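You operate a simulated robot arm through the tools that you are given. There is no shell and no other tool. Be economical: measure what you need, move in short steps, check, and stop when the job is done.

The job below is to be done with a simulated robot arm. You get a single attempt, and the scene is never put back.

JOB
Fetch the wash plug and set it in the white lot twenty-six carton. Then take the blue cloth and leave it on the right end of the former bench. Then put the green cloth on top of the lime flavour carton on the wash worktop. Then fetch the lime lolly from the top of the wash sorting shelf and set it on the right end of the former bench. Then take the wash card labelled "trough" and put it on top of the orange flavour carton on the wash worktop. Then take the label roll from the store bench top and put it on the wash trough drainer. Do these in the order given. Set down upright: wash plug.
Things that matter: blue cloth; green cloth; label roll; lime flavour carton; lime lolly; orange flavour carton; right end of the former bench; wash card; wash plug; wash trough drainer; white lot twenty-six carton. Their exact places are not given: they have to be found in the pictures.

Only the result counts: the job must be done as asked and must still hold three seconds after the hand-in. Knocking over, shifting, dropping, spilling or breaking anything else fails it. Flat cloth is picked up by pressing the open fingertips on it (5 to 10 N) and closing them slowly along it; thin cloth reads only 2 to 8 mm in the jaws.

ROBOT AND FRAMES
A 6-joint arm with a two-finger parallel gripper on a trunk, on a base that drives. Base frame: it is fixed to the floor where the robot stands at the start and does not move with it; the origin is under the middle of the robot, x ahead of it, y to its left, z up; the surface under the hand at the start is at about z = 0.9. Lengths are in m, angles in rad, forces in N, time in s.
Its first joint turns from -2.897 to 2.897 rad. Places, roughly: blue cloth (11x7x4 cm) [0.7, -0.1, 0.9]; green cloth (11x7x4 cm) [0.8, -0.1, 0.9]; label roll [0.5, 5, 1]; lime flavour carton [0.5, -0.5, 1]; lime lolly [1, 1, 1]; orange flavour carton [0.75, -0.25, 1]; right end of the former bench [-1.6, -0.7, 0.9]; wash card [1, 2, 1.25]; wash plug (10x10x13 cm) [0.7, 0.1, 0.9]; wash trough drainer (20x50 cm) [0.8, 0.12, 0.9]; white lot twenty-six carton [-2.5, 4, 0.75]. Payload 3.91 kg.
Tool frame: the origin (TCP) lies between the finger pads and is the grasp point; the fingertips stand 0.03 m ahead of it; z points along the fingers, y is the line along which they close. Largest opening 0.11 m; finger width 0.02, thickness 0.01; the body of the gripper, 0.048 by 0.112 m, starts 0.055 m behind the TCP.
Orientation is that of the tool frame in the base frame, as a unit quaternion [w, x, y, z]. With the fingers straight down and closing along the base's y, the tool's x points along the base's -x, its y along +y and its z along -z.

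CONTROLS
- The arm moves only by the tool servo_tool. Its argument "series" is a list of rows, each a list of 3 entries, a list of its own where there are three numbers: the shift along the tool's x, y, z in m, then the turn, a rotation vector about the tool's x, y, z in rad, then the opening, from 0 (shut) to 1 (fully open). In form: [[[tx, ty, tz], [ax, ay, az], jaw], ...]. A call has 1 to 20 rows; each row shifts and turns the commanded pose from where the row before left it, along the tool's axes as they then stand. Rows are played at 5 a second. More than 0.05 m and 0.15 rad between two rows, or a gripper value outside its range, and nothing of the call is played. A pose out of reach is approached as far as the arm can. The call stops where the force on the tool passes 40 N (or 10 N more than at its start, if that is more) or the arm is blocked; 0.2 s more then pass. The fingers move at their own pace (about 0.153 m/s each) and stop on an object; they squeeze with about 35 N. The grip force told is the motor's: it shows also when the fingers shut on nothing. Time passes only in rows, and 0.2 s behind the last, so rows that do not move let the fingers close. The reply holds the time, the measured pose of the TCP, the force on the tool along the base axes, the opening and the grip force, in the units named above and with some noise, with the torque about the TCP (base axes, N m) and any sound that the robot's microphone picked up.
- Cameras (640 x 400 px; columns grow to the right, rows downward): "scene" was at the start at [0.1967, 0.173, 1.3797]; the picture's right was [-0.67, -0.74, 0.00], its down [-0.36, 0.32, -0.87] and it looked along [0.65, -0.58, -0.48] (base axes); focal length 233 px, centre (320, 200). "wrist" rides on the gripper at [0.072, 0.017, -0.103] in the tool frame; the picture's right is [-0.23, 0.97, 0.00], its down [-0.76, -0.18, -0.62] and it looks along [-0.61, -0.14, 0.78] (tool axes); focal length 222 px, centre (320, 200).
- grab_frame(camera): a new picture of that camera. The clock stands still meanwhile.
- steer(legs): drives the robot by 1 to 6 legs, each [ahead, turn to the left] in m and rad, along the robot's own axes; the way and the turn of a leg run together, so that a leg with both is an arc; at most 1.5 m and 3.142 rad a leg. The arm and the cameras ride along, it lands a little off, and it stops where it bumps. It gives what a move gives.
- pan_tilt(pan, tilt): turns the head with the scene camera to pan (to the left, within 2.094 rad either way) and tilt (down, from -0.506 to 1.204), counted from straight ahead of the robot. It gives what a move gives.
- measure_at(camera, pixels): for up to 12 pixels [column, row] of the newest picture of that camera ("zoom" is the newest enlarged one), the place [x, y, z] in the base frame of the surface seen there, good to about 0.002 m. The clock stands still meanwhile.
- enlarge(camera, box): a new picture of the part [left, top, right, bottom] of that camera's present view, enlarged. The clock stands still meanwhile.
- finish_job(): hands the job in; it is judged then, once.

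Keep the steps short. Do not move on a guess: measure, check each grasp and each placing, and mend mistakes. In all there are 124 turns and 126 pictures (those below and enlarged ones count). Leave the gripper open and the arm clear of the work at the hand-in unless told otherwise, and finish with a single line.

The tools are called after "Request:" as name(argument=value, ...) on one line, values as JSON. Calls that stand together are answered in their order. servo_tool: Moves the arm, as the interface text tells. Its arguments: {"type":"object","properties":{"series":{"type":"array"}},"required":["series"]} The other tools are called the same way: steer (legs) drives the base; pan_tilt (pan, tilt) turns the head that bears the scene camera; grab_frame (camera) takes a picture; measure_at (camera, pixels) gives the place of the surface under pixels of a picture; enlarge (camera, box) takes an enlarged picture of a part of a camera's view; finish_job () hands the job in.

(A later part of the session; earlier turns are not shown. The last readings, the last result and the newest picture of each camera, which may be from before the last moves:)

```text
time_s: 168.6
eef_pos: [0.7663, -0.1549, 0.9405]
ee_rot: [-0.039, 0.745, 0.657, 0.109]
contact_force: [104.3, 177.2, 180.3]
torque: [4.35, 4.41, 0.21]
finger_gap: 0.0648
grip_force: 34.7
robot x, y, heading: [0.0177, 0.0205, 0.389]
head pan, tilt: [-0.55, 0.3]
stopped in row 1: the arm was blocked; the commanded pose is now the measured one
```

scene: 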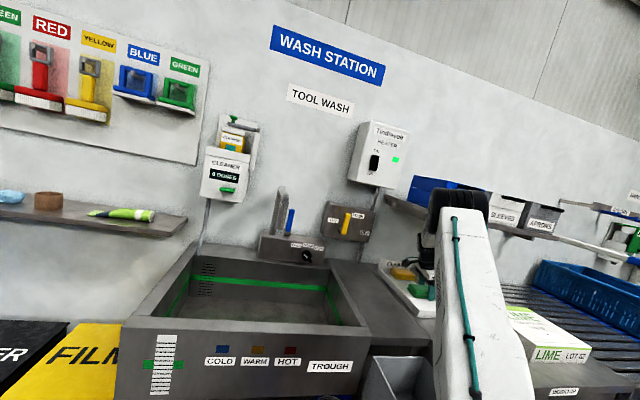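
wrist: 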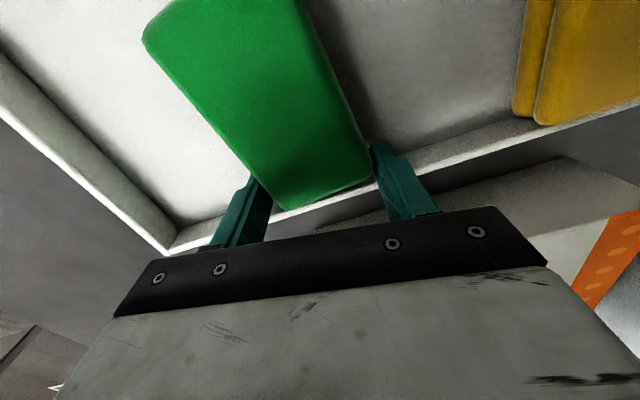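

The hand is wedged between tray and shelf. I try backing the base a little to pull the elbow out from under the shelf.

Request:
steer(legs=[[-0.06, 0]])

Request:
grab_frame(camera="scene")

```text
time_s: 169.3
eef_pos: [0.7376, -0.1562, 0.9493]
ee_rot: [-0.186, 0.772, 0.494, 0.354]
contact_force: [70.4, 182.0, 132.0]
torque: [1.97, -7.87, 6.87]
finger_gap: 0.0641
grip_force: 34.8
robot x, y, heading: [0.0148, 0.018, 0.423]
head pan, tilt: [-0.55, 0.3]
stopped in leg 1: the robot was blocked; the commanded pose is now the measured one
```

```text
58 pictures are left
```

scene: 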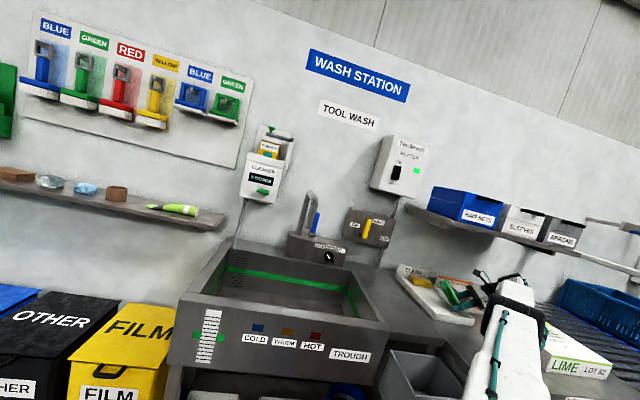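

The elbow is now clear in front of the shelf. I try up and a bit left again.

Request:
servo_tool(series=[[[0.028, -0.0025, -0.014], [0, 0, 0], 0], [[0.028, -0.0025, -0.014], [0, 0, 0], 0]])

Request:
grab_frame(camera="wrist")

```text
time_s: 169.7
eef_pos: [0.6994, -0.1842, 0.9391]
ee_rot: [-0.278, 0.76, 0.416, 0.416]
contact_force: [-8.2, 97.9, 133.4]
torque: [3.54, 5.01, -0.98]
finger_gap: 0.0674
grip_force: 34.4
robot x, y, heading: [0.0131, 0.0217, 0.435]
head pan, tilt: [-0.55, 0.3]
stopped in row 1: the arm was blocked; the commanded pose is now the measured one
```

```text
57 pictures are left
```

wrist: 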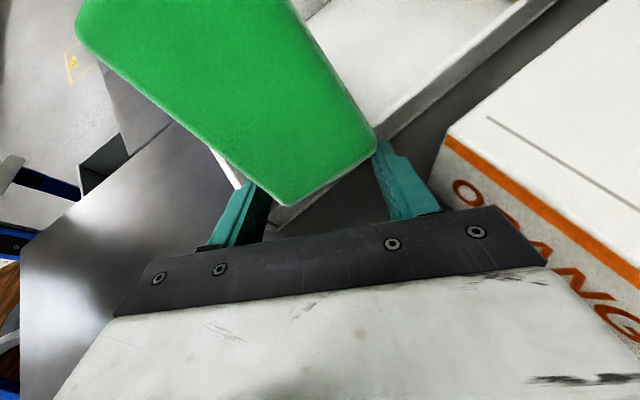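

Request:
pan_tilt(pan=-0.95, tilt=0.7)

Request:
grab_frame(camera="scene")

```text
time_s: 170.5
eef_pos: [0.699, -0.1846, 0.9404]
ee_rot: [-0.275, 0.758, 0.418, 0.419]
contact_force: [-10.5, 101.3, 145.9]
torque: [3.82, 4.25, -2.83]
finger_gap: 0.0672
grip_force: 34.7
robot x, y, heading: [0.0123, 0.0231, 0.43]
head pan, tilt: [-0.949, 0.7]
```

```text
56 pictures are left
```

scene: 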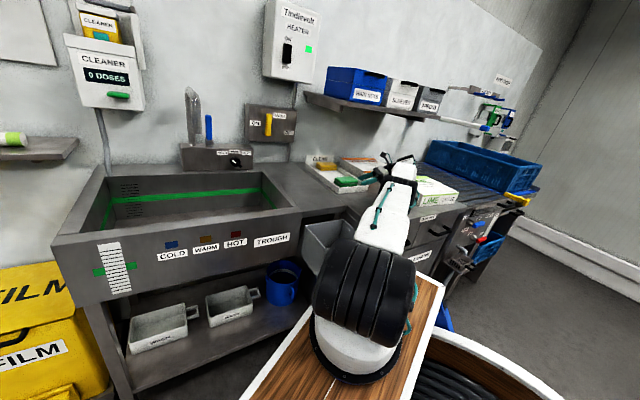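

The arm is low, stretched over the worktop edge, and static now. I try again straight up.

Request:
servo_tool(series=[[[0.0346, -0.0027, -0.02], [0, 0, 0], 0]])

Request:
enlarge(camera="scene", box=[280, 130, 480, 290])

```text
time_s: 170.9
eef_pos: [0.6763, -0.1925, 0.9477]
ee_rot: [-0.309, 0.707, 0.403, 0.492]
contact_force: [-16.7, 122.7, 196.8]
torque: [7.17, 1.96, 3.48]
finger_gap: 0.0296
grip_force: 45.1
robot x, y, heading: [0.0111, 0.0208, 0.439]
head pan, tilt: [-0.949, 0.7]
stopped in row 1: the arm was blocked; the commanded pose is now the measured one
```

```text
2.50 times, centred on (380, 210) of scene
```

zoom: 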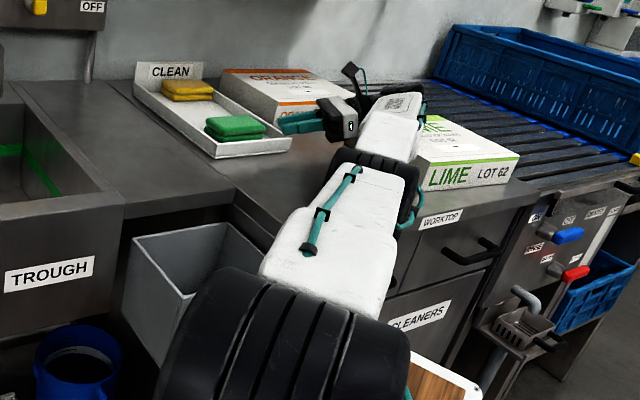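

The green cloth is back in the tray. I measure where the arm links, tray and lime carton are.

Request:
measure_at(camera="zoom", pixels=[[330, 220], [365, 160], [395, 130], [400, 100], [345, 118], [300, 125], [285, 330], [430, 175], [520, 158], [470, 130], [215, 155], [285, 140]])

Request:
grab_frame(camera="wrist")

```text
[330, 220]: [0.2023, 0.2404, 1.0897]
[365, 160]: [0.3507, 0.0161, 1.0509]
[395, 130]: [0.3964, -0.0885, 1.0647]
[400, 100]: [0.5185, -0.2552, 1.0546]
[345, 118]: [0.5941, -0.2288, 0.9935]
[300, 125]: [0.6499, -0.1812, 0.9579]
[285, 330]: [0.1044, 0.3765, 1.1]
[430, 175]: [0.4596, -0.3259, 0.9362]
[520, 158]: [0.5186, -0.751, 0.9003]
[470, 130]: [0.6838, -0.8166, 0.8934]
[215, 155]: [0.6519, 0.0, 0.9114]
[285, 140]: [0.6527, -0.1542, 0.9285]
```

```text
54 pictures are left
```

wrist: 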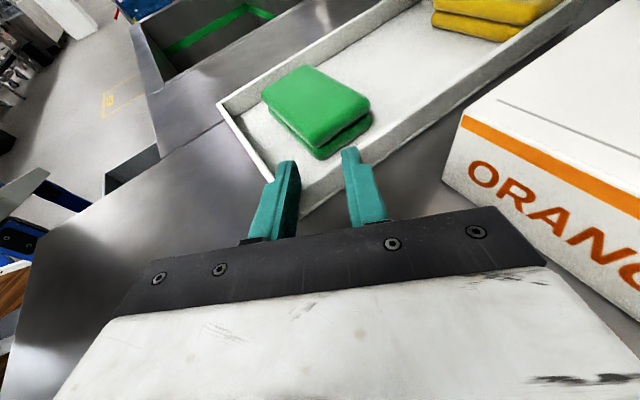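

Tray and cartons look unmoved; only the arm is tangled, base leaning left. Another upward step, jaws left as they are.

Request:
servo_tool(series=[[[0.033, -0.0014, -0.0113], [0, 0, 0], 0.27]])

Request:
servo_tool(series=[[[0.04, 0, -0.012], [0, 0, 0], 0.27]])

Request:
grab_frame(camera="scene")

```text
time_s: 171.2
eef_pos: [0.6411, -0.1978, 0.9577]
ee_rot: [-0.363, 0.715, 0.337, 0.494]
contact_force: [1.0, 0.0, 0.0]
torque: [-0.02, -0.03, 0.02]
finger_gap: 0.0299
grip_force: 0.0
robot x, y, heading: [0.0137, 0.0227, 0.442]
head pan, tilt: [-0.949, 0.7]
stopped in row 1: the arm was blocked; the commanded pose is now the measured one
```

```text
time_s: 171.7
eef_pos: [0.6374, -0.2227, 0.9777]
ee_rot: [-0.392, 0.689, 0.29, 0.536]
contact_force: [0.2, -1.1, -0.6]
torque: [0.02, 0.01, 0.02]
finger_gap: 0.0294
grip_force: 0.1
robot x, y, heading: [0.0089, 0.0245, 0.447]
head pan, tilt: [-0.949, 0.7]
stopped in row 1: the arm was blocked; the commanded pose is now the measured one
```

```text
53 pictures are left
```

scene: 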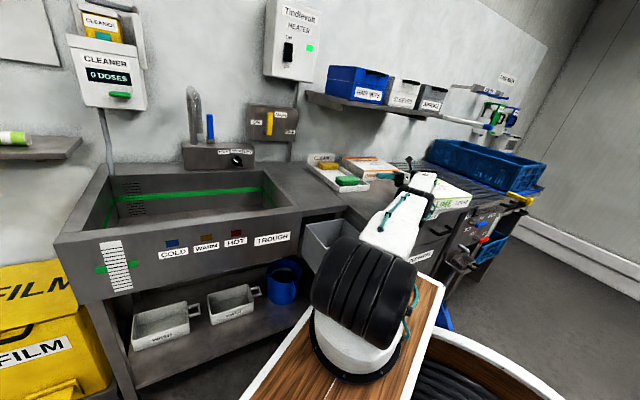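

The tool is free of contact now. I check whether the base itself leans by measuring its wooden deck.

Request:
measure_at(camera="scene", pixels=[[265, 385], [300, 370], [430, 300], [410, 390], [420, 350], [360, 340], [480, 370], [360, 260], [400, 215], [425, 185], [405, 180], [380, 176]])

```text
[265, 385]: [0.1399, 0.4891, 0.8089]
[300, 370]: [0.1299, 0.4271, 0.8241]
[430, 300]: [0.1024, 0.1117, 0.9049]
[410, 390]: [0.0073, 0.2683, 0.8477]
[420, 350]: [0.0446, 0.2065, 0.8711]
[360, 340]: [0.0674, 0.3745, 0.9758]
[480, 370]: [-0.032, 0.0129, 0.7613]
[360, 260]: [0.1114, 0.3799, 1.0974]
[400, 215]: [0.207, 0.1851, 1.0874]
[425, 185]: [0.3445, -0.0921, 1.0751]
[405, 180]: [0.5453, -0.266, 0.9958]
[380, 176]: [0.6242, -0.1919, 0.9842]
```

The deck leans about 14° left, but the tool is free and rising about 2 cm per step. I go on upward.

Request:
servo_tool(series=[[[0.0435, -0.0103, -0.0053], [0, 0, 0], 0.27], [[0.0435, -0.0103, -0.0053], [0, 0, 0], 0.27]])

Request:
servo_tool(series=[[[0.0435, -0.0103, -0.003], [0, 0, 0], 0.27], [[0.0435, -0.0103, -0.003], [0, 0, 0], 0.27]])

Request:
grab_frame(camera="scene")

```text
time_s: 172.1
eef_pos: [0.6348, -0.2311, 0.9999]
ee_rot: [-0.425, 0.661, 0.244, 0.568]
contact_force: [0.0, 1.2, -0.7]
torque: [-0.02, 0.0, 0.04]
finger_gap: 0.0294
grip_force: 0.1
out of reach, approached as far as the arm can: row 2
robot x, y, heading: [0.0083, 0.0205, 0.451]
head pan, tilt: [-0.949, 0.7]
stopped in row 2: the arm was blocked; the commanded pose is now the measured one
```

```text
time_s: 172.6
eef_pos: [0.6342, -0.2432, 1.0273]
ee_rot: [-0.461, 0.626, 0.198, 0.597]
contact_force: [0.0, 0.4, 0.5]
torque: [0.0, 0.0, 0.01]
finger_gap: 0.0295
grip_force: 0.0
out of reach, approached as far as the arm can: row 1, 2
robot x, y, heading: [0.0116, 0.0226, 0.452]
head pan, tilt: [-0.949, 0.7]
stopped in row 2: the arm was blocked; the commanded pose is now the measured one
```

```text
52 pictures are left
```

scene: 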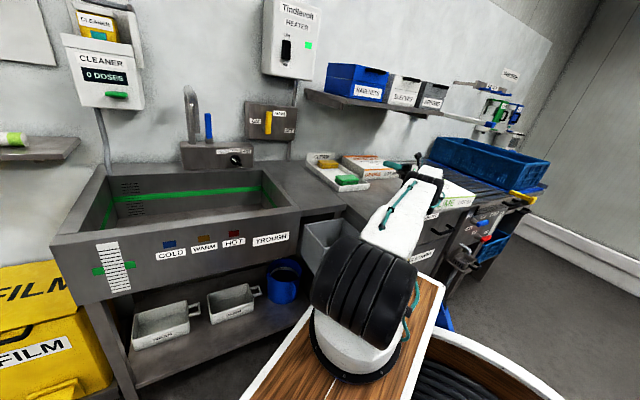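

The arm follows but its hand has swung round. I now turn the tool back toward pointing down while retracting and rising.

Request:
servo_tool(series=[[[0.008, -0.022, 0.002], [-0.045, -0.125, 0], 0.27], [[0.008, -0.022, 0.002], [-0.045, -0.125, 0], 0.27], [[0, 0, 0], [-0.045, -0.125, 0], 0.27]])

```text
time_s: 173.0
eef_pos: [0.6299, -0.2506, 1.0323]
ee_rot: [-0.476, 0.624, 0.177, 0.594]
contact_force: [0.0, 0.4, -0.4]
torque: [0.01, -0.01, 0.03]
finger_gap: 0.0296
grip_force: 0.1
robot x, y, heading: [0.0108, 0.0198, 0.453]
head pan, tilt: [-0.949, 0.7]
stopped in row 2: the arm was blocked; the commanded pose is now the measured one
```

Request:
steer(legs=[[-0.1, 0.15]])

Request:
grab_frame(camera="scene")

```text
time_s: 174.2
eef_pos: [0.6283, -0.2759, 1.0676]
ee_rot: [-0.499, 0.563, 0.129, 0.646]
contact_force: [-0.5, 1.1, 0.9]
torque: [0.0, 0.05, -0.03]
finger_gap: 0.0296
grip_force: 0.0
robot x, y, heading: [-0.0648, -0.0249, 0.621]
head pan, tilt: [-0.949, 0.7]
stopped in leg 1: the robot was blocked; the commanded pose is now the measured one
```

```text
51 pictures are left
```

scene: 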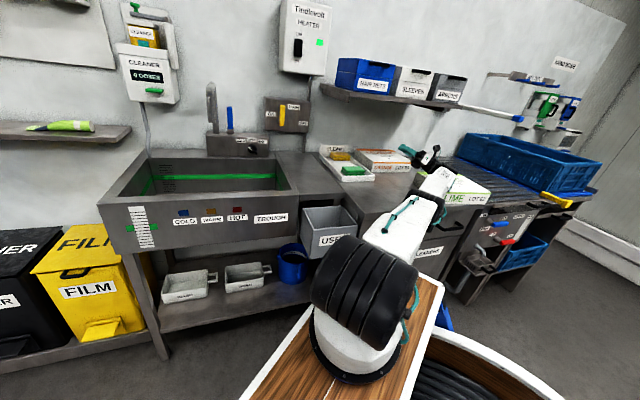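

Request:
enlarge(camera="scene", box=[300, 120, 520, 280])

```text
2.50 times, centred on (410, 200) of scene
```

zoom: 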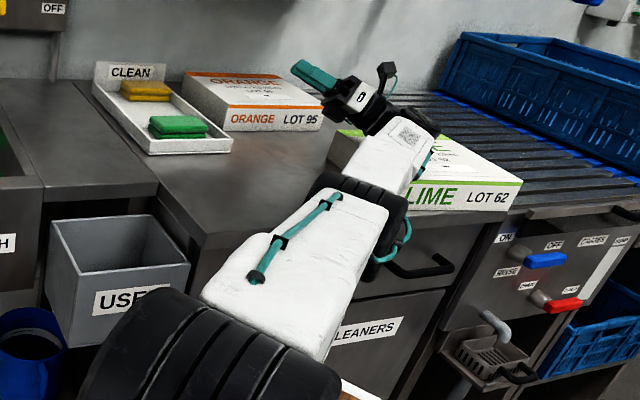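

Request:
measure_at(camera="zoom", pixels=[[520, 186], [510, 205], [460, 195], [335, 140], [400, 140], [425, 125], [365, 95], [350, 185], [480, 160], [320, 125], [232, 138], [148, 150]])

Request:
measure_at(camera="scene", pixels=[[265, 385], [430, 300], [410, 390]])

```text
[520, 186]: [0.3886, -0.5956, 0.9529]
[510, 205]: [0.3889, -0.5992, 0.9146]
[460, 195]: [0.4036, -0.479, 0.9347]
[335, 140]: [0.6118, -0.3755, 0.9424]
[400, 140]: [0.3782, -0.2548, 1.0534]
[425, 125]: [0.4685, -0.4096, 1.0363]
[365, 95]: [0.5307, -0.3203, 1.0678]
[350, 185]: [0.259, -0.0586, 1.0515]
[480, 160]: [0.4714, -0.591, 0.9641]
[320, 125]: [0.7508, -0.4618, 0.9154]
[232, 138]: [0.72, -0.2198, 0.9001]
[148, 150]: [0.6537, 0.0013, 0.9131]
```

```text
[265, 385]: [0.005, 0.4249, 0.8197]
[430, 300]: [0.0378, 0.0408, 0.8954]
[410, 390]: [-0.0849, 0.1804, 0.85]
```

The lime carton has been pushed off its place (I will put it back). First the arm must come free: I let it hold a few rows to see if the base settles.

Request:
servo_tool(series=[[[0, 0, 0], [0, 0, 0], 0.27], [[0, 0, 0], [0, 0, 0], 0.27], [[0, 0, 0], [0, 0, 0], 0.27], [[0, 0, 0], [0, 0, 0], 0.27]])

```text
time_s: 174.6
eef_pos: [0.7039, -0.3444, 1.0576]
ee_rot: [-0.461, 0.571, 0.169, 0.658]
contact_force: [3.9, -2.1, 8.6]
torque: [-0.58, 0.24, 0.24]
finger_gap: 0.0295
grip_force: 0.1
robot x, y, heading: [-0.0559, -0.0205, 0.649]
head pan, tilt: [-0.949, 0.7]
stopped in row 1: the arm was blocked; the commanded pose is now the measured one
```

Holding makes the arm push outward (base leans). Turning the base left would carry the arm – and the carton under it – back toward the carton's old place. I try 0.15 rad.

Request:
steer(legs=[[0, 0.15]])

Request:
grab_frame(camera="scene")

```text
time_s: 175.5
eef_pos: [0.7509, -0.3803, 1.0509]
ee_rot: [-0.451, 0.568, 0.23, 0.648]
contact_force: [0.5, -1.0, -0.4]
torque: [0.0, -0.06, 0.06]
finger_gap: 0.0299
grip_force: 0.1
robot x, y, heading: [-0.0652, -0.0281, 0.67]
head pan, tilt: [-0.949, 0.7]
stopped in leg 1: the robot was blocked; the commanded pose is now the measured one
```

```text
49 pictures are left
```

scene: 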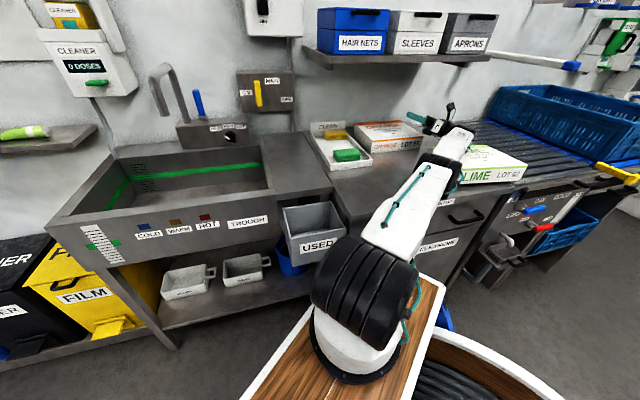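

The view looks more level now. I check the deck and carton.

Request:
measure_at(camera="scene", pixels=[[265, 385], [430, 300], [410, 390], [525, 165], [465, 172], [470, 145], [415, 200], [435, 165], [460, 130], [433, 122]])

Request:
enlarge(camera="scene", box=[300, 80, 560, 260])

```text
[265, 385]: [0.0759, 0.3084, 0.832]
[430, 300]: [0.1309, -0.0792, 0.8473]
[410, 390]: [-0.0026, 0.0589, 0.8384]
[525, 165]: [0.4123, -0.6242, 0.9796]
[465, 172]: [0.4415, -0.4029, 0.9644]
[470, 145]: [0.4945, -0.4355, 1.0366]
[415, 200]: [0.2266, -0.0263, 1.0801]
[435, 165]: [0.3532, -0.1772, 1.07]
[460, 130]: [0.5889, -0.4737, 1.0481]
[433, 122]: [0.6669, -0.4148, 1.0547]
```

```text
2.22 times, centred on (430, 170) of scene
```

zoom: 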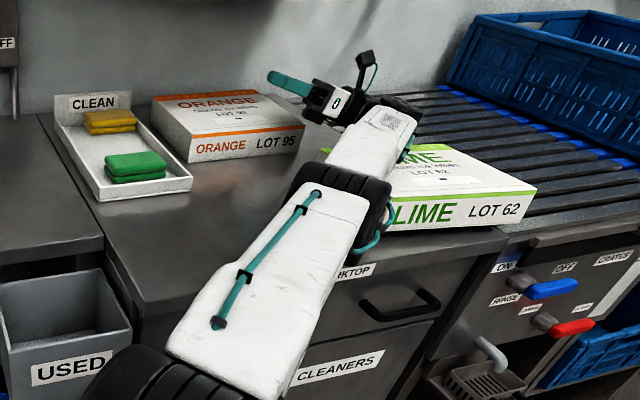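

The base is nearly level (2°). Now retract up and back.

Request:
servo_tool(series=[[[0.0235, -0.0367, 0], [0, 0, 0], 0.27], [[0.0235, -0.0367, 0], [0, 0, 0], 0.27], [[0.0235, -0.0367, 0], [0, 0, 0], 0.27]])

```text
time_s: 175.9
eef_pos: [0.7484, -0.4364, 1.0489]
ee_rot: [-0.438, 0.571, 0.232, 0.654]
contact_force: [-1.0, 0.8, -1.4]
torque: [0.04, -0.04, -0.1]
finger_gap: 0.0297
grip_force: 0.0
out of reach, approached as far as the arm can: row 1, 2
robot x, y, heading: [-0.0663, -0.0256, 0.67]
head pan, tilt: [-0.949, 0.7]
stopped in row 2: the arm was blocked; the commanded pose is now the measured one
```

Request:
servo_tool(series=[[[0.0102, -0.0475, 0], [0, 0, 0], 0.27], [[0.0102, -0.0475, 0], [0, 0, 0], 0.27], [[0.0102, -0.0475, 0], [0, 0, 0], 0.27], [[0.0102, -0.0475, 0], [0, 0, 0], 0.27]])

Request:
grab_frame(camera="scene")

```text
time_s: 176.9
eef_pos: [0.642, -0.3281, 1.1158]
ee_rot: [-0.441, 0.578, 0.219, 0.651]
contact_force: [0.6, -0.4, -0.8]
torque: [0.05, -0.01, 0.05]
finger_gap: 0.0298
grip_force: 0.0
out of reach, approached as far as the arm can: row 2, 3, 4
robot x, y, heading: [-0.0674, -0.0279, 0.671]
head pan, tilt: [-0.949, 0.7]
```

```text
47 pictures are left
```

scene: 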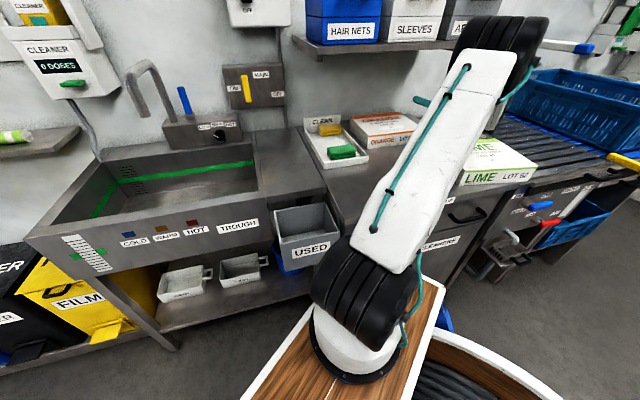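

The arm is free again, elbow up. I pull back from the shelf and turn the tool to point down.

Request:
servo_tool(series=[[[0.002, -0.034, -0.021], [0, 0, 0], 0.27], [[0.002, -0.034, -0.021], [0, 0, 0], 0.27], [[0, 0, 0], [-0.031, -0.136, 0], 0.27], [[0, 0, 0], [-0.031, -0.136, 0], 0.27], [[0, 0, 0], [-0.031, -0.136, 0], 0.27], [[0, 0, 0], [-0.031, -0.136, 0], 0.27], [[0, 0, 0], [-0.031, -0.136, 0], 0.27], [[0, 0, 0], [-0.031, -0.136, 0], 0.27], [[0, 0, 0], [-0.031, -0.136, 0], 0.27], [[0, 0, 0], [-0.031, -0.136, 0], 0.27], [[0, 0, 0], [-0.031, -0.136, 0], 0.27], [[0, 0, 0], [-0.031, -0.136, 0], 0.27], [[0, 0, 0], [-0.031, -0.136, 0], 0.27], [[0, 0, 0], [-0.031, -0.136, 0], 0.27], [[0, 0, 0], [-0.031, -0.136, 0], 0.27], [[0, 0, 0], [0, 0, 0], 0.27]])

Request:
grab_frame(camera="scene")

```text
time_s: 180.3
eef_pos: [0.6027, -0.2976, 1.1196]
ee_rot: [-0.002, 0.93, 0.368, 0.003]
contact_force: [-0.2, 0.0, -0.8]
torque: [0.0, 0.02, -0.01]
finger_gap: 0.0297
grip_force: 0.0
out of reach, approached as far as the arm can: row 1, 2
robot x, y, heading: [-0.0687, -0.0282, 0.669]
head pan, tilt: [-0.949, 0.7]
```

```text
46 pictures are left
```

scene: 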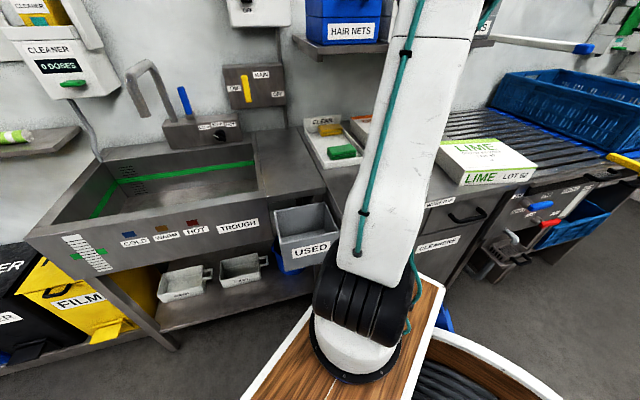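

Tool points down and free. I measure the lime carton, tray and cloth as they are now.

Request:
enlarge(camera="scene", box=[290, 90, 560, 250])

```text
2.37 times, centred on (425, 170) of scene
```

zoom: 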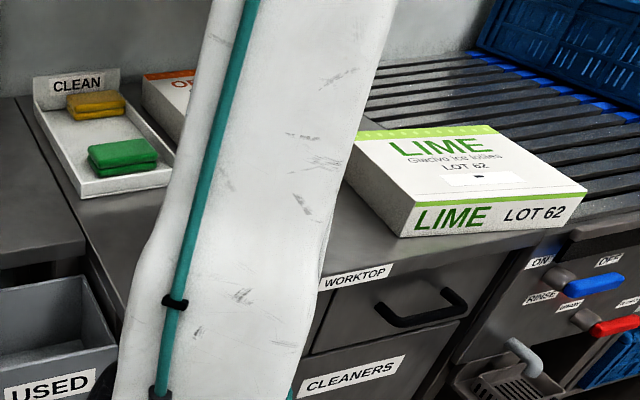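

Request:
measure_at(camera="zoom", pixels=[[418, 207], [583, 190], [490, 128], [357, 138], [412, 232], [570, 222], [470, 170], [88, 190], [170, 182], [122, 150], [400, 245], [65, 150]])

Request:
grab_frame(camera="wrist")

```text
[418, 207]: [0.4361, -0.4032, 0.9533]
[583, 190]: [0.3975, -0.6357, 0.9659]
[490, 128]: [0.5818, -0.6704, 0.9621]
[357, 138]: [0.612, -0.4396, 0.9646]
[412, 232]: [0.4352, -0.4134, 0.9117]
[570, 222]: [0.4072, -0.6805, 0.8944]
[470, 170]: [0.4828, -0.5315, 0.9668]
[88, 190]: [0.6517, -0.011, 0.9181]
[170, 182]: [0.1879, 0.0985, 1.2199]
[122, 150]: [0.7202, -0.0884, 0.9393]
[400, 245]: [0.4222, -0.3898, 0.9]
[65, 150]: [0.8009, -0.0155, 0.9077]
```

```text
44 pictures are left
```

wrist: 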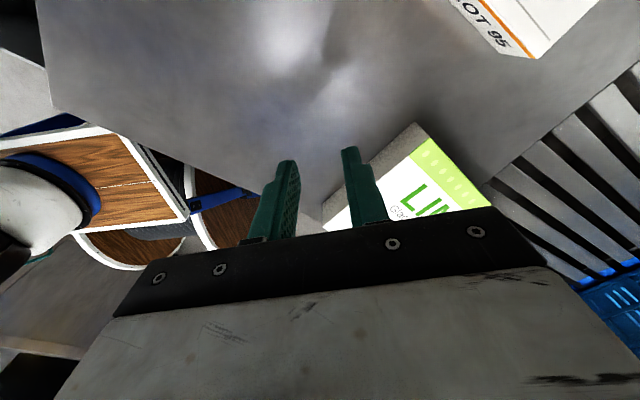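

Lime carton now: corners (0.436,-0.403), (0.398,-0.636), (0.582,-0.670), (0.612,-0.440); it was square at x 0.475–0.675, y -0.275…-0.517. I will push it back with the open fingertips as a flat pusher: first its right face toward +y. I turn the tool and go above (0.50,-0.71).

Request:
servo_tool(series=[[[0, 0, 0], [0, 0, -0.1364], 1], [[0, 0, 0], [0, 0, -0.1364], 1], [[0, 0, 0], [0, 0, -0.1364], 1], [[0, 0, 0], [0, 0, -0.1364], 1], [[0, 0, 0], [0, 0, -0.1364], 1], [[0, 0, 0], [0, 0, -0.1364], 1], [[-0.0458, -0.01144, 0], [0, 0, 0], 1], [[-0.0458, -0.01144, 0], [0, 0, 0], 1], [[-0.0458, -0.01144, 0], [0, 0, 0], 1], [[-0.0458, -0.01144, 0], [0, 0, 0], 1], [[-0.0458, -0.01144, 0], [0, 0, 0], 1], [[-0.0458, -0.01144, 0], [0, 0, 0], 1], [[-0.0458, -0.01144, 0], [0, 0, 0], 1], [[-0.0458, -0.01144, 0], [0, 0, 0], 1], [[-0.0458, -0.01144, 0], [0, 0, 0], 1], [[0, 0, 0], [0, 0, 0], 1]])

Request:
grab_frame(camera="wrist")

```text
time_s: 183.7
eef_pos: [0.4863, -0.6406, 1.0968]
ee_rot: [-0.001, 0.705, 0.709, 0.005]
contact_force: [0.3, 0.2, -1.0]
torque: [0.01, 0.01, 0.0]
finger_gap: 0.11
grip_force: 0.0
out of reach, approached as far as the arm can: row 13, 14, 15
robot x, y, heading: [-0.068, -0.0278, 0.669]
head pan, tilt: [-0.949, 0.7]
```

```text
43 pictures are left
```

wrist: 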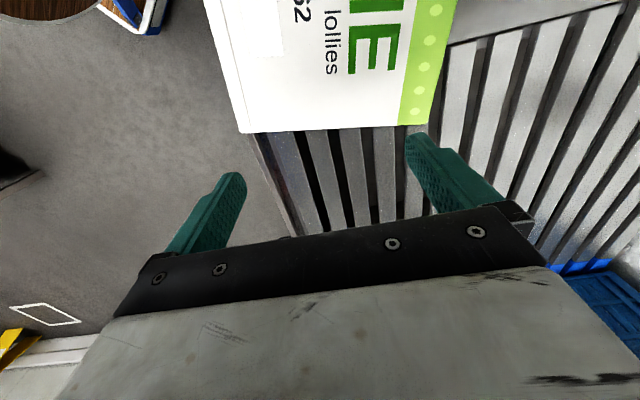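

Out of reach from this stance. I raise the arm and reposition the base to about (-0.2,-0.37), heading 0.

Request:
servo_tool(series=[[[0.04, 0, -0.02], [0, 0, 0], 1], [[0, 0, -0.045], [0, 0, 0], 1], [[0, 0, -0.045], [0, 0, 0], 1], [[0, 0, 0], [0, 0, 0], 1]])

Request:
steer(legs=[[-0.08, 0], [0, -2.469], [0.3, 0], [0, 1.8]])

Request:
pan_tilt(pan=-0.3, tilt=0.6)

Request:
grab_frame(camera="scene")

```text
time_s: 184.7
eef_pos: [0.4787, -0.5923, 1.2031]
ee_rot: [0.0, 0.705, 0.709, 0.005]
contact_force: [-1.0, 0.2, 0.7]
torque: [0.02, 0.02, -0.01]
finger_gap: 0.11
grip_force: 0.2
out of reach, approached as far as the arm can: row 3
robot x, y, heading: [-0.0685, -0.0278, 0.671]
head pan, tilt: [-0.949, 0.7]
```

```text
time_s: 197.6
eef_pos: [-0.1454, -1.1467, 1.2025]
ee_rot: [0.0, 0.905, 0.426, 0.004]
contact_force: [0.7, 0.2, 0.0]
torque: [0.02, -0.01, 0.03]
finger_gap: 0.11
grip_force: 0.0
robot x, y, heading: [-0.2017, -0.3657, -0.027]
head pan, tilt: [-0.949, 0.7]
```

```text
time_s: 198.6
eef_pos: [-0.1463, -1.1479, 1.2027]
ee_rot: [0.001, 0.904, 0.427, 0.004]
contact_force: [1.3, 0.5, 0.0]
torque: [-0.01, 0.03, 0.0]
finger_gap: 0.1099
grip_force: 0.0
robot x, y, heading: [-0.2033, -0.3665, -0.024]
head pan, tilt: [-0.3, 0.6]
```

```text
42 pictures are left
```

scene: 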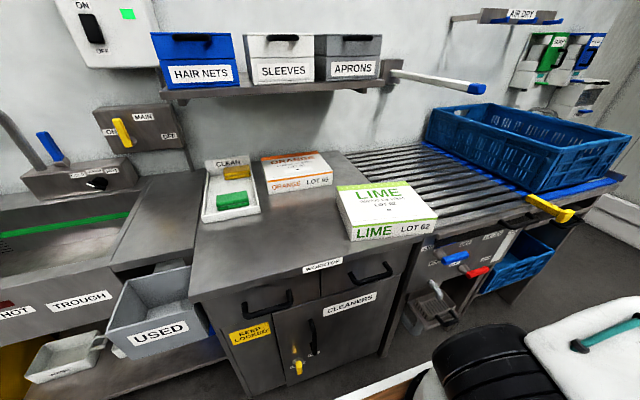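

Request:
measure_at(camera="scene", pixels=[[351, 228], [436, 217], [337, 187], [407, 182], [352, 240], [434, 230], [210, 222], [261, 211], [233, 200], [545, 205], [400, 265], [205, 272]])

Request:
servo_tool(series=[[[0, 0, 0], [0, 0, -0.1376], 1], [[0, 0, 0], [0, 0, -0.1376], 1], [[0, 0, 0], [0, 0, -0.1376], 1], [[0, 0, 0], [0, 0, -0.1376], 1], [[0, 0, 0], [0, 0, -0.1376], 1], [[0.0252, 0.038, 0], [0, 0, 0], 1], [[0.0252, 0.038, 0], [0, 0, 0], 1], [[0.0252, 0.038, 0], [0, 0, 0], 1], [[0.0252, 0.038, 0], [0, 0, 0], 1], [[0.0252, 0.038, 0], [0, 0, 0], 1], [[0.0252, 0.038, 0], [0, 0, 0], 1], [[0.0252, 0.038, 0], [0, 0, 0], 1], [[0.0252, 0.038, 0], [0, 0, 0], 1], [[0.0252, 0.038, 0], [0, 0, 0], 1], [[0.0252, 0.038, 0], [0, 0, 0], 1], [[0.0252, 0.038, 0], [0, 0, 0], 1], [[0.0252, 0.038, 0], [0, 0, 0], 1], [[0.0252, 0.038, 0], [0, 0, 0], 1], [[0.0252, 0.038, 0], [0, 0, 0], 1], [[0.0252, 0.038, 0], [0, 0, 0], 1]])

```text
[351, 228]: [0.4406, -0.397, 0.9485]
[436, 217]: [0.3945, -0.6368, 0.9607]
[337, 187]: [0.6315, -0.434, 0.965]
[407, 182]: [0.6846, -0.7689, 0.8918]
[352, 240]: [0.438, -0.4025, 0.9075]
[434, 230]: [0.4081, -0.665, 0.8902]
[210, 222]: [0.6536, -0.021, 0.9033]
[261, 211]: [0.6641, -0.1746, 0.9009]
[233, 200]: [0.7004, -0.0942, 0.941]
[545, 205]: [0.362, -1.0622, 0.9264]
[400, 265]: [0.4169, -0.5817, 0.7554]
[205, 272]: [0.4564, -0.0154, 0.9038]
```

```text
time_s: 202.8
eef_pos: [0.4277, -0.7714, 1.2085]
ee_rot: [0.002, 0.708, 0.706, 0.003]
contact_force: [-0.2, 0.6, -0.7]
torque: [0.02, -0.01, -0.01]
finger_gap: 0.1098
grip_force: 0.1
robot x, y, heading: [-0.2027, -0.3658, -0.024]
head pan, tilt: [-0.3, 0.6]
```

Above and clear. Descend at (0.50,-0.73) to z≈0.95 beside the right face.

Request:
servo_tool(series=[[[0.02, 0.036, 0], [0, 0, 0], 1], [[0.021, 0.036, 0], [0, 0, 0], 1], [[0, 0, 0.045], [0, 0, 0], 1], [[0, 0, 0.045], [0, 0, 0], 1], [[0, 0, 0.045], [0, 0, 0], 1], [[0, 0, 0.045], [0, 0, 0], 1], [[0, 0, 0.045], [0, 0, 0], 1], [[0, 0, 0.033], [0, 0, 0], 1], [[0, 0, 0], [0, 0, 0], 1]])

Request:
grab_frame(camera="wrist")

```text
time_s: 204.8
eef_pos: [0.4988, -0.7304, 0.9501]
ee_rot: [0.002, 0.708, 0.706, 0.004]
contact_force: [-0.5, -0.6, 0.5]
torque: [-0.01, 0.0, 0.0]
finger_gap: 0.1098
grip_force: 0.1
robot x, y, heading: [-0.2035, -0.3652, -0.026]
head pan, tilt: [-0.3, 0.6]
```

```text
41 pictures are left
```

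wrist: 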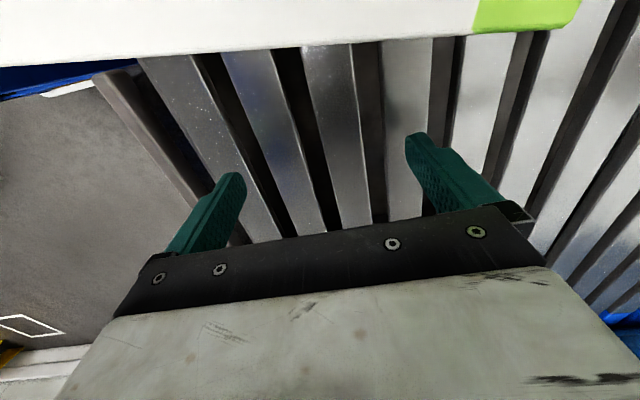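

Push +y by 0.203 slowly.

Request:
servo_tool(series=[[[0.016, 0, 0], [0, 0, 0], 1], [[0.016, 0, 0], [0, 0, 0], 1], [[0.016, 0, 0], [0, 0, 0], 1], [[0.012, 0, 0], [0, 0, 0], 1], [[0.012, 0, 0], [0, 0, 0], 1], [[0.012, 0, 0], [0, 0, 0], 1], [[0.012, 0, 0], [0, 0, 0], 1], [[0.012, 0, 0], [0, 0, 0], 1], [[0.012, 0, 0], [0, 0, 0], 1], [[0.012, 0, 0], [0, 0, 0], 1], [[0.012, 0, 0], [0, 0, 0], 1], [[0.012, 0, 0], [0, 0, 0], 1], [[0.012, 0, 0], [0, 0, 0], 1], [[0.012, 0, 0], [0, 0, 0], 1], [[0.012, 0, 0], [0, 0, 0], 1], [[0.011, 0, 0], [0, 0, 0], 1], [[0, 0, 0], [0, 0, 0], 1]])

Request:
servo_tool(series=[[[-0.02, 0, 0], [0, 0, 0], 1], [[-0.02, 0, 0], [0, 0, 0], 1], [[0, 0, -0.045], [0, 0, 0], 1], [[0, 0, -0.045], [0, 0, 0], 1], [[0, 0, 0], [0, 0, 0], 1]])

Request:
grab_frame(camera="scene")

```text
time_s: 208.4
eef_pos: [0.4992, -0.5273, 0.9514]
ee_rot: [0.001, 0.708, 0.707, 0.004]
contact_force: [-0.2, 0.1, -0.8]
torque: [0.03, -0.01, 0.0]
finger_gap: 0.1102
grip_force: 0.0
robot x, y, heading: [-0.2062, -0.3645, -0.028]
head pan, tilt: [-0.3, 0.6]
```

```text
time_s: 209.6
eef_pos: [0.5014, -0.5659, 1.0413]
ee_rot: [0.002, 0.708, 0.707, 0.003]
contact_force: [0.0, 0.3, 0.3]
torque: [0.0, 0.0, -0.01]
finger_gap: 0.1103
grip_force: 0.0
robot x, y, heading: [-0.203, -0.366, -0.025]
head pan, tilt: [-0.3, 0.6]
```

```text
40 pictures are left
```

scene: 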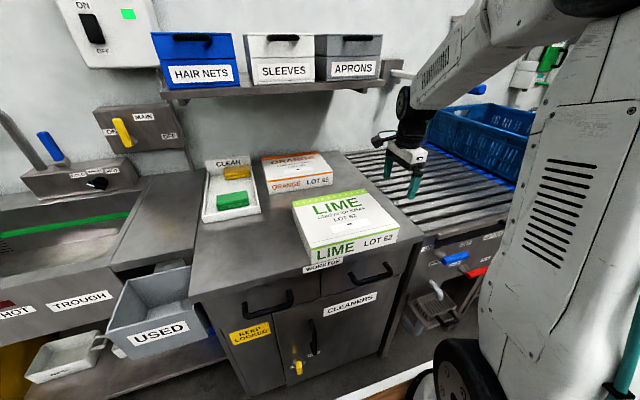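

The carton is square again. Next push its front face to x≈0.475: move in front of it, turn the tool 90°.

Request:
measure_at(camera="scene", pixels=[[310, 242], [395, 232], [295, 203], [362, 192], [303, 250], [392, 240]])

Request:
servo_tool(series=[[[0.034, -0.0282, 0], [0, 0, 0], 1], [[0.034, -0.0282, 0], [0, 0, 0], 1], [[0.034, -0.0282, 0], [0, 0, 0], 1], [[0.034, -0.0282, 0], [0, 0, 0], 1], [[0.034, -0.0282, 0], [0, 0, 0], 1], [[0, 0, 0], [0, 0, -0.1428], 1], [[0, 0, 0], [0, 0, -0.1428], 1], [[0, 0, 0], [0, 0, -0.1428], 1], [[0, 0, 0], [0, 0, -0.1428], 1], [[0, 0, 0], [0, 0, -0.1428], 1], [[0, 0, 0], [0, 0, -0.1428], 1], [[0, 0, 0], [0, 0, -0.1428], 1], [[0, 0, 0], [0, 0, -0.1428], 1], [[0, 0, 0], [0, 0, -0.1428], 1], [[0, 0, 0], [0, 0, -0.1428], 1], [[0, 0, 0], [0, 0, -0.1428], 1], [[0, 0, 0], [0, 0, 0], 1]])

Request:
grab_frame(camera="wrist")

```text
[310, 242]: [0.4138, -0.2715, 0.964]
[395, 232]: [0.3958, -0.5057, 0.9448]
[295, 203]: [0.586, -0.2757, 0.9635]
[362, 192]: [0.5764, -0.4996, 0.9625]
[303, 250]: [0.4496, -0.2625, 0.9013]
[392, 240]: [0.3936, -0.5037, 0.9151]
```

```text
time_s: 213.2
eef_pos: [0.3577, -0.3969, 1.0413]
ee_rot: [0.004, 0.0, 1.0, 0.002]
contact_force: [-0.2, -0.7, -0.2]
torque: [-0.01, 0.01, -0.02]
finger_gap: 0.1099
grip_force: 0.0
robot x, y, heading: [-0.2029, -0.3645, -0.027]
head pan, tilt: [-0.3, 0.6]
```

```text
39 pictures are left
```

wrist: 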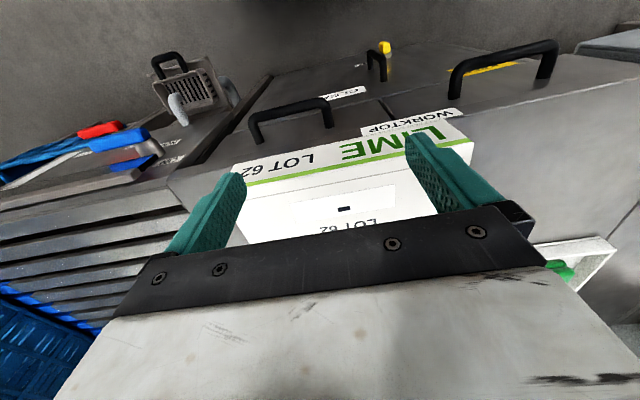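

Descend and push +x to TCP x 0.463.

Request:
servo_tool(series=[[[0, 0, 0.045], [0, 0, 0], 1], [[0, 0, 0.045], [0, 0, 0], 1], [[-0.015, 0, 0], [0, 0, 0], 1], [[-0.01, 0, 0], [0, 0, 0], 1], [[-0.01, 0, 0], [0, 0, 0], 1], [[-0.01, 0, 0], [0, 0, 0], 1], [[-0.01, 0, 0], [0, 0, 0], 1], [[-0.01, 0, 0], [0, 0, 0], 1], [[-0.01, 0, 0], [0, 0, 0], 1], [[-0.01, 0, 0], [0, 0, 0], 1], [[-0.01, 0, 0], [0, 0, 0], 1], [[-0.01, 0, 0], [0, 0, 0], 1], [[0, 0, 0], [0, 0, 0], 1], [[0.03, 0, 0], [0, 0, 0], 1], [[0, 0, -0.045], [0, 0, 0], 1], [[0, 0, -0.045], [0, 0, 0], 1], [[0, 0, -0.045], [0, 0, 0], 1], [[0, 0, -0.045], [0, 0, 0], 1], [[0, 0, -0.045], [0, 0, 0], 1], [[0, 0, 0], [0, 0, 0], 1]])

Request:
grab_frame(camera="scene")

```text
time_s: 217.4
eef_pos: [0.4336, -0.3954, 1.1778]
ee_rot: [0.005, 0.001, 1.0, 0.001]
contact_force: [0.0, 0.2, 0.4]
torque: [-0.01, -0.03, 0.02]
finger_gap: 0.1099
grip_force: 0.3
robot x, y, heading: [-0.2003, -0.3663, -0.023]
head pan, tilt: [-0.3, 0.6]
```

```text
38 pictures are left
```

scene: 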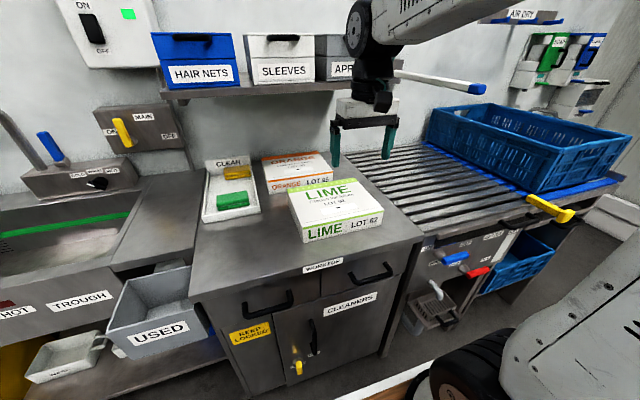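

The lime carton is back at its old place. Now I turn the tool (closing along robot's x) and drive to the stance that worked for the blue cloth.

Request:
servo_tool(series=[[[0, 0, -0.02], [0, 0, 0.1428], 1], [[0, 0, 0], [0, 0, 0.1428], 1], [[0, 0, 0], [0, 0, 0.1428], 1], [[0, 0, 0], [0, 0, 0.1428], 1], [[0, 0, 0], [0, 0, 0.1428], 1], [[0, 0, 0], [0, 0, 0.1428], 1], [[0, 0, 0], [0, 0, 0.1428], 1], [[0, 0, 0], [0, 0, 0.1428], 1], [[0, 0, 0], [0, 0, 0.1428], 1], [[0, 0, 0], [0, 0, 0.1428], 1], [[0, 0, 0], [0, 0, 0.1428], 1], [[0, 0, 0], [0, 0, 0], 1]])

Request:
steer(legs=[[0, 1.734], [0.36, 0], [0, -1.71], [0.24, 0]])

Request:
pan_tilt(pan=-0.35, tilt=0.6)

Request:
enlarge(camera="scene", box=[240, 110, 480, 270])

```text
time_s: 220.0
eef_pos: [0.4315, -0.3981, 1.196]
ee_rot: [0.002, 0.709, 0.706, 0.005]
contact_force: [0.3, 0.1, -1.1]
torque: [-0.04, 0.0, 0.01]
finger_gap: 0.1097
grip_force: 0.1
robot x, y, heading: [-0.2035, -0.3657, -0.027]
head pan, tilt: [-0.3, 0.6]
```

```text
time_s: 232.1
eef_pos: [0.6267, -0.0372, 1.1967]
ee_rot: [0.002, 0.704, 0.71, 0.004]
contact_force: [-0.8, 0.5, -0.4]
torque: [0.02, -0.03, 0.0]
finger_gap: 0.11
grip_force: 0.0
robot x, y, heading: [-0.0092, -0.0095, -0.012]
head pan, tilt: [-0.3, 0.6]
```

```text
time_s: 232.7
eef_pos: [0.6264, -0.0358, 1.1976]
ee_rot: [0.001, 0.704, 0.71, 0.004]
contact_force: [-0.2, 0.1, 0.6]
torque: [0.01, 0.0, 0.0]
finger_gap: 0.1103
grip_force: 0.1
robot x, y, heading: [-0.0113, -0.0095, -0.011]
head pan, tilt: [-0.351, 0.6]
```

```text
2.50 times, centred on (360, 190) of scene
```

zoom: 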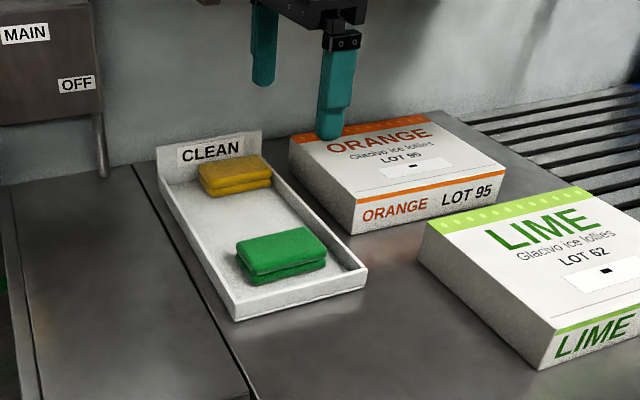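

Request:
measure_at(camera="zoom", pixels=[[240, 247], [303, 229], [323, 256], [255, 274], [282, 251], [238, 310], [362, 272], [165, 190], [430, 235], [540, 350], [575, 195]])

```text
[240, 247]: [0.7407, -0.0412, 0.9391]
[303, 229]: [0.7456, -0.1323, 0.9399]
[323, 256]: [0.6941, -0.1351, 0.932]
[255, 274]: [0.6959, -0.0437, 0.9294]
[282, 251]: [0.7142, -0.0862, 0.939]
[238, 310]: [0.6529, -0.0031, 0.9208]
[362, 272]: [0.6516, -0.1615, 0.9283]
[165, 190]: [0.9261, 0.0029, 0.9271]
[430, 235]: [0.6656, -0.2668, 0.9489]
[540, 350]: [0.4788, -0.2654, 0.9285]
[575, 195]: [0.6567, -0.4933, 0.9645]
```

Cloth centre (0.721,-0.088), same spot as the blue one was. Same approach again.

Request:
servo_tool(series=[[[0.034, 0, 0], [0, 0, 0], 0.77], [[0.034, 0, 0], [0, 0, 0], 0.77], [[0.034, 0, 0], [0, 0, 0], 0.77], [[0, 0, 0], [0, -0.13, 0], 0.77], [[0, 0, 0], [0, -0.13, 0], 0.77], [[0, 0, 0], [0, -0.13, 0], 0.77], [[0, 0, 0], [0, -0.13, 0], 0.77], [[0, 0.0315, 0], [0, 0, 0], 0.77], [[0, 0.0315, 0], [0, 0, 0], 0.77], [[0, 0.0315, 0], [0, 0, 0], 0.77], [[-0.0077, 0, 0.04], [0, 0, 0], 0.77], [[0, 0, 0.045], [0, 0, 0], 0.77], [[0, 0, 0.045], [0, 0, 0], 0.77], [[0, 0, 0.045], [0, 0, 0], 0.77], [[0, 0, 0.045], [0, 0, 0], 0.77], [[0, 0, 0], [0, 0, 0], 0.77]])

Request:
grab_frame(camera="wrist")

```text
time_s: 236.1
eef_pos: [0.7213, -0.0493, 1.0115]
ee_rot: [0.184, 0.682, 0.686, -0.177]
contact_force: [-0.4, -0.5, 1.2]
torque: [0.0, -0.02, 0.02]
finger_gap: 0.0847
grip_force: 0.2
robot x, y, heading: [-0.0099, -0.0106, -0.016]
head pan, tilt: [-0.351, 0.6]
```

```text
36 pictures are left
```

wrist: 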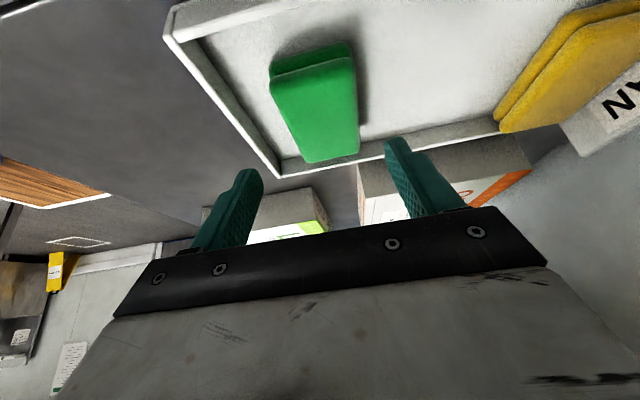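

Request:
servo_tool(series=[[[0, 0, 0.03], [0, 0, 0], 0.77], [[0, 0, 0.03], [0, 0, 0], 0.77], [[0, 0, 0.0165], [0, 0, 0], 0.77], [[0, 0, 0], [0, 0, 0], 0.77], [[0, 0, 0], [0, 0, 0], 0.5], [[0, 0, 0], [0, 0, 0], 0.3], [[0, 0, 0], [0, 0, 0], 0], [[0, 0, 0], [0, 0, 0], 0], [[0, 0, 0], [0, 0, 0], 0]])

Request:
servo_tool(series=[[[0, 0, -0.03], [0, 0, 0], 0], [[0, 0, -0.045], [0, 0, 0], 0], [[0, 0, -0.045], [0, 0, 0], 0], [[0, 0, -0.045], [0, 0, 0], 0], [[0, 0, -0.045], [0, 0, 0], 0], [[0, 0, -0.045], [0, 0, 0], 0], [[0, -0.04, 0], [0, 0, 0], 0], [[0, -0.04, 0], [0, 0, 0], 0], [[0, -0.04, 0], [0, 0, 0], 0], [[0, 0, 0], [0, 0, 0], 0]])

Request:
grab_frame(camera="wrist")

```text
time_s: 238.1
eef_pos: [0.7219, -0.0854, 0.9431]
ee_rot: [0.184, 0.682, 0.686, -0.177]
contact_force: [-0.2, -1.0, -0.9]
torque: [0.03, 0.0, 0.04]
finger_gap: 0.0615
grip_force: 35.4
robot x, y, heading: [-0.0092, -0.0078, -0.014]
head pan, tilt: [-0.351, 0.6]
```

```text
time_s: 240.3
eef_pos: [0.5988, 0.0413, 1.1668]
ee_rot: [0.184, 0.682, 0.686, -0.176]
contact_force: [0.5, -0.8, -1.0]
torque: [-0.01, 0.03, 0.03]
finger_gap: 0.061
grip_force: 35.1
robot x, y, heading: [-0.012, -0.0113, -0.016]
head pan, tilt: [-0.351, 0.6]
```

```text
35 pictures are left
```

wrist: 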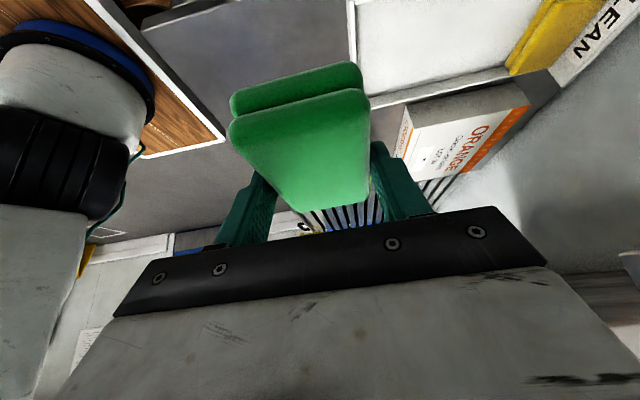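

Green cloth held. I carry it over the lime carton (target (0.57,-0.385)), keeping the tilt so it lies level.

Request:
servo_tool(series=[[[-0.0411, -0.0032, 0.0235], [0, 0, 0], 0], [[-0.0411, -0.0032, 0.0235], [0, 0, 0], 0], [[-0.0411, -0.0032, 0.0235], [0, 0, 0], 0], [[-0.0411, -0.0032, 0.0235], [0, 0, 0], 0], [[-0.0411, -0.0032, 0.0235], [0, 0, 0], 0], [[-0.0411, -0.0032, 0.0235], [0, 0, 0], 0], [[-0.0411, -0.0032, 0.0235], [0, 0, 0], 0], [[-0.0411, -0.0032, 0.0235], [0, 0, 0], 0], [[-0.0411, -0.0032, 0.0235], [0, 0, 0], 0], [[0.0199, 0, 0.0347], [0, 0, 0], 0], [[0.0199, 0, 0.0347], [0, 0, 0], 0], [[0.0199, 0, 0.0347], [0, 0, 0], 0], [[0, 0, 0], [0, 0, 0], 0]])

Request:
grab_frame(camera="scene")

```text
time_s: 243.1
eef_pos: [0.5761, -0.3885, 1.0414]
ee_rot: [0.184, 0.681, 0.686, -0.177]
contact_force: [0.3, 0.4, 0.7]
torque: [0.0, 0.03, 0.0]
finger_gap: 0.0613
grip_force: 35.2
robot x, y, heading: [-0.0082, -0.012, -0.016]
head pan, tilt: [-0.351, 0.6]
```

```text
34 pictures are left
```

scene: 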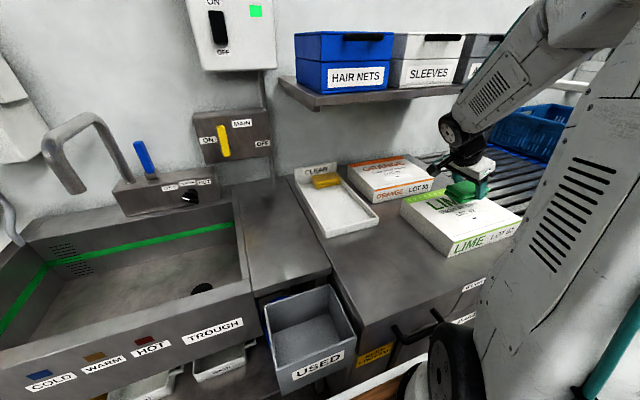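

Well over the carton. Lower 0.036, then 2 mm steps.

Request:
servo_tool(series=[[[0.0099, 0, 0.0174], [0, 0, 0], 0], [[0.008, 0, 0.0139], [0, 0, 0], 0], [[0.001, 0, 0.00174], [0, 0, 0], 0], [[0.001, 0, 0.00174], [0, 0, 0], 0], [[0, 0, 0], [0, 0, 0], 0]])

```text
time_s: 244.3
eef_pos: [0.5766, -0.3881, 1.0025]
ee_rot: [0.184, 0.682, 0.686, -0.176]
contact_force: [0.9, -0.6, -0.1]
torque: [-0.02, 0.01, 0.01]
finger_gap: 0.0612
grip_force: 34.7
robot x, y, heading: [-0.0066, -0.0079, -0.018]
head pan, tilt: [-0.351, 0.6]
```

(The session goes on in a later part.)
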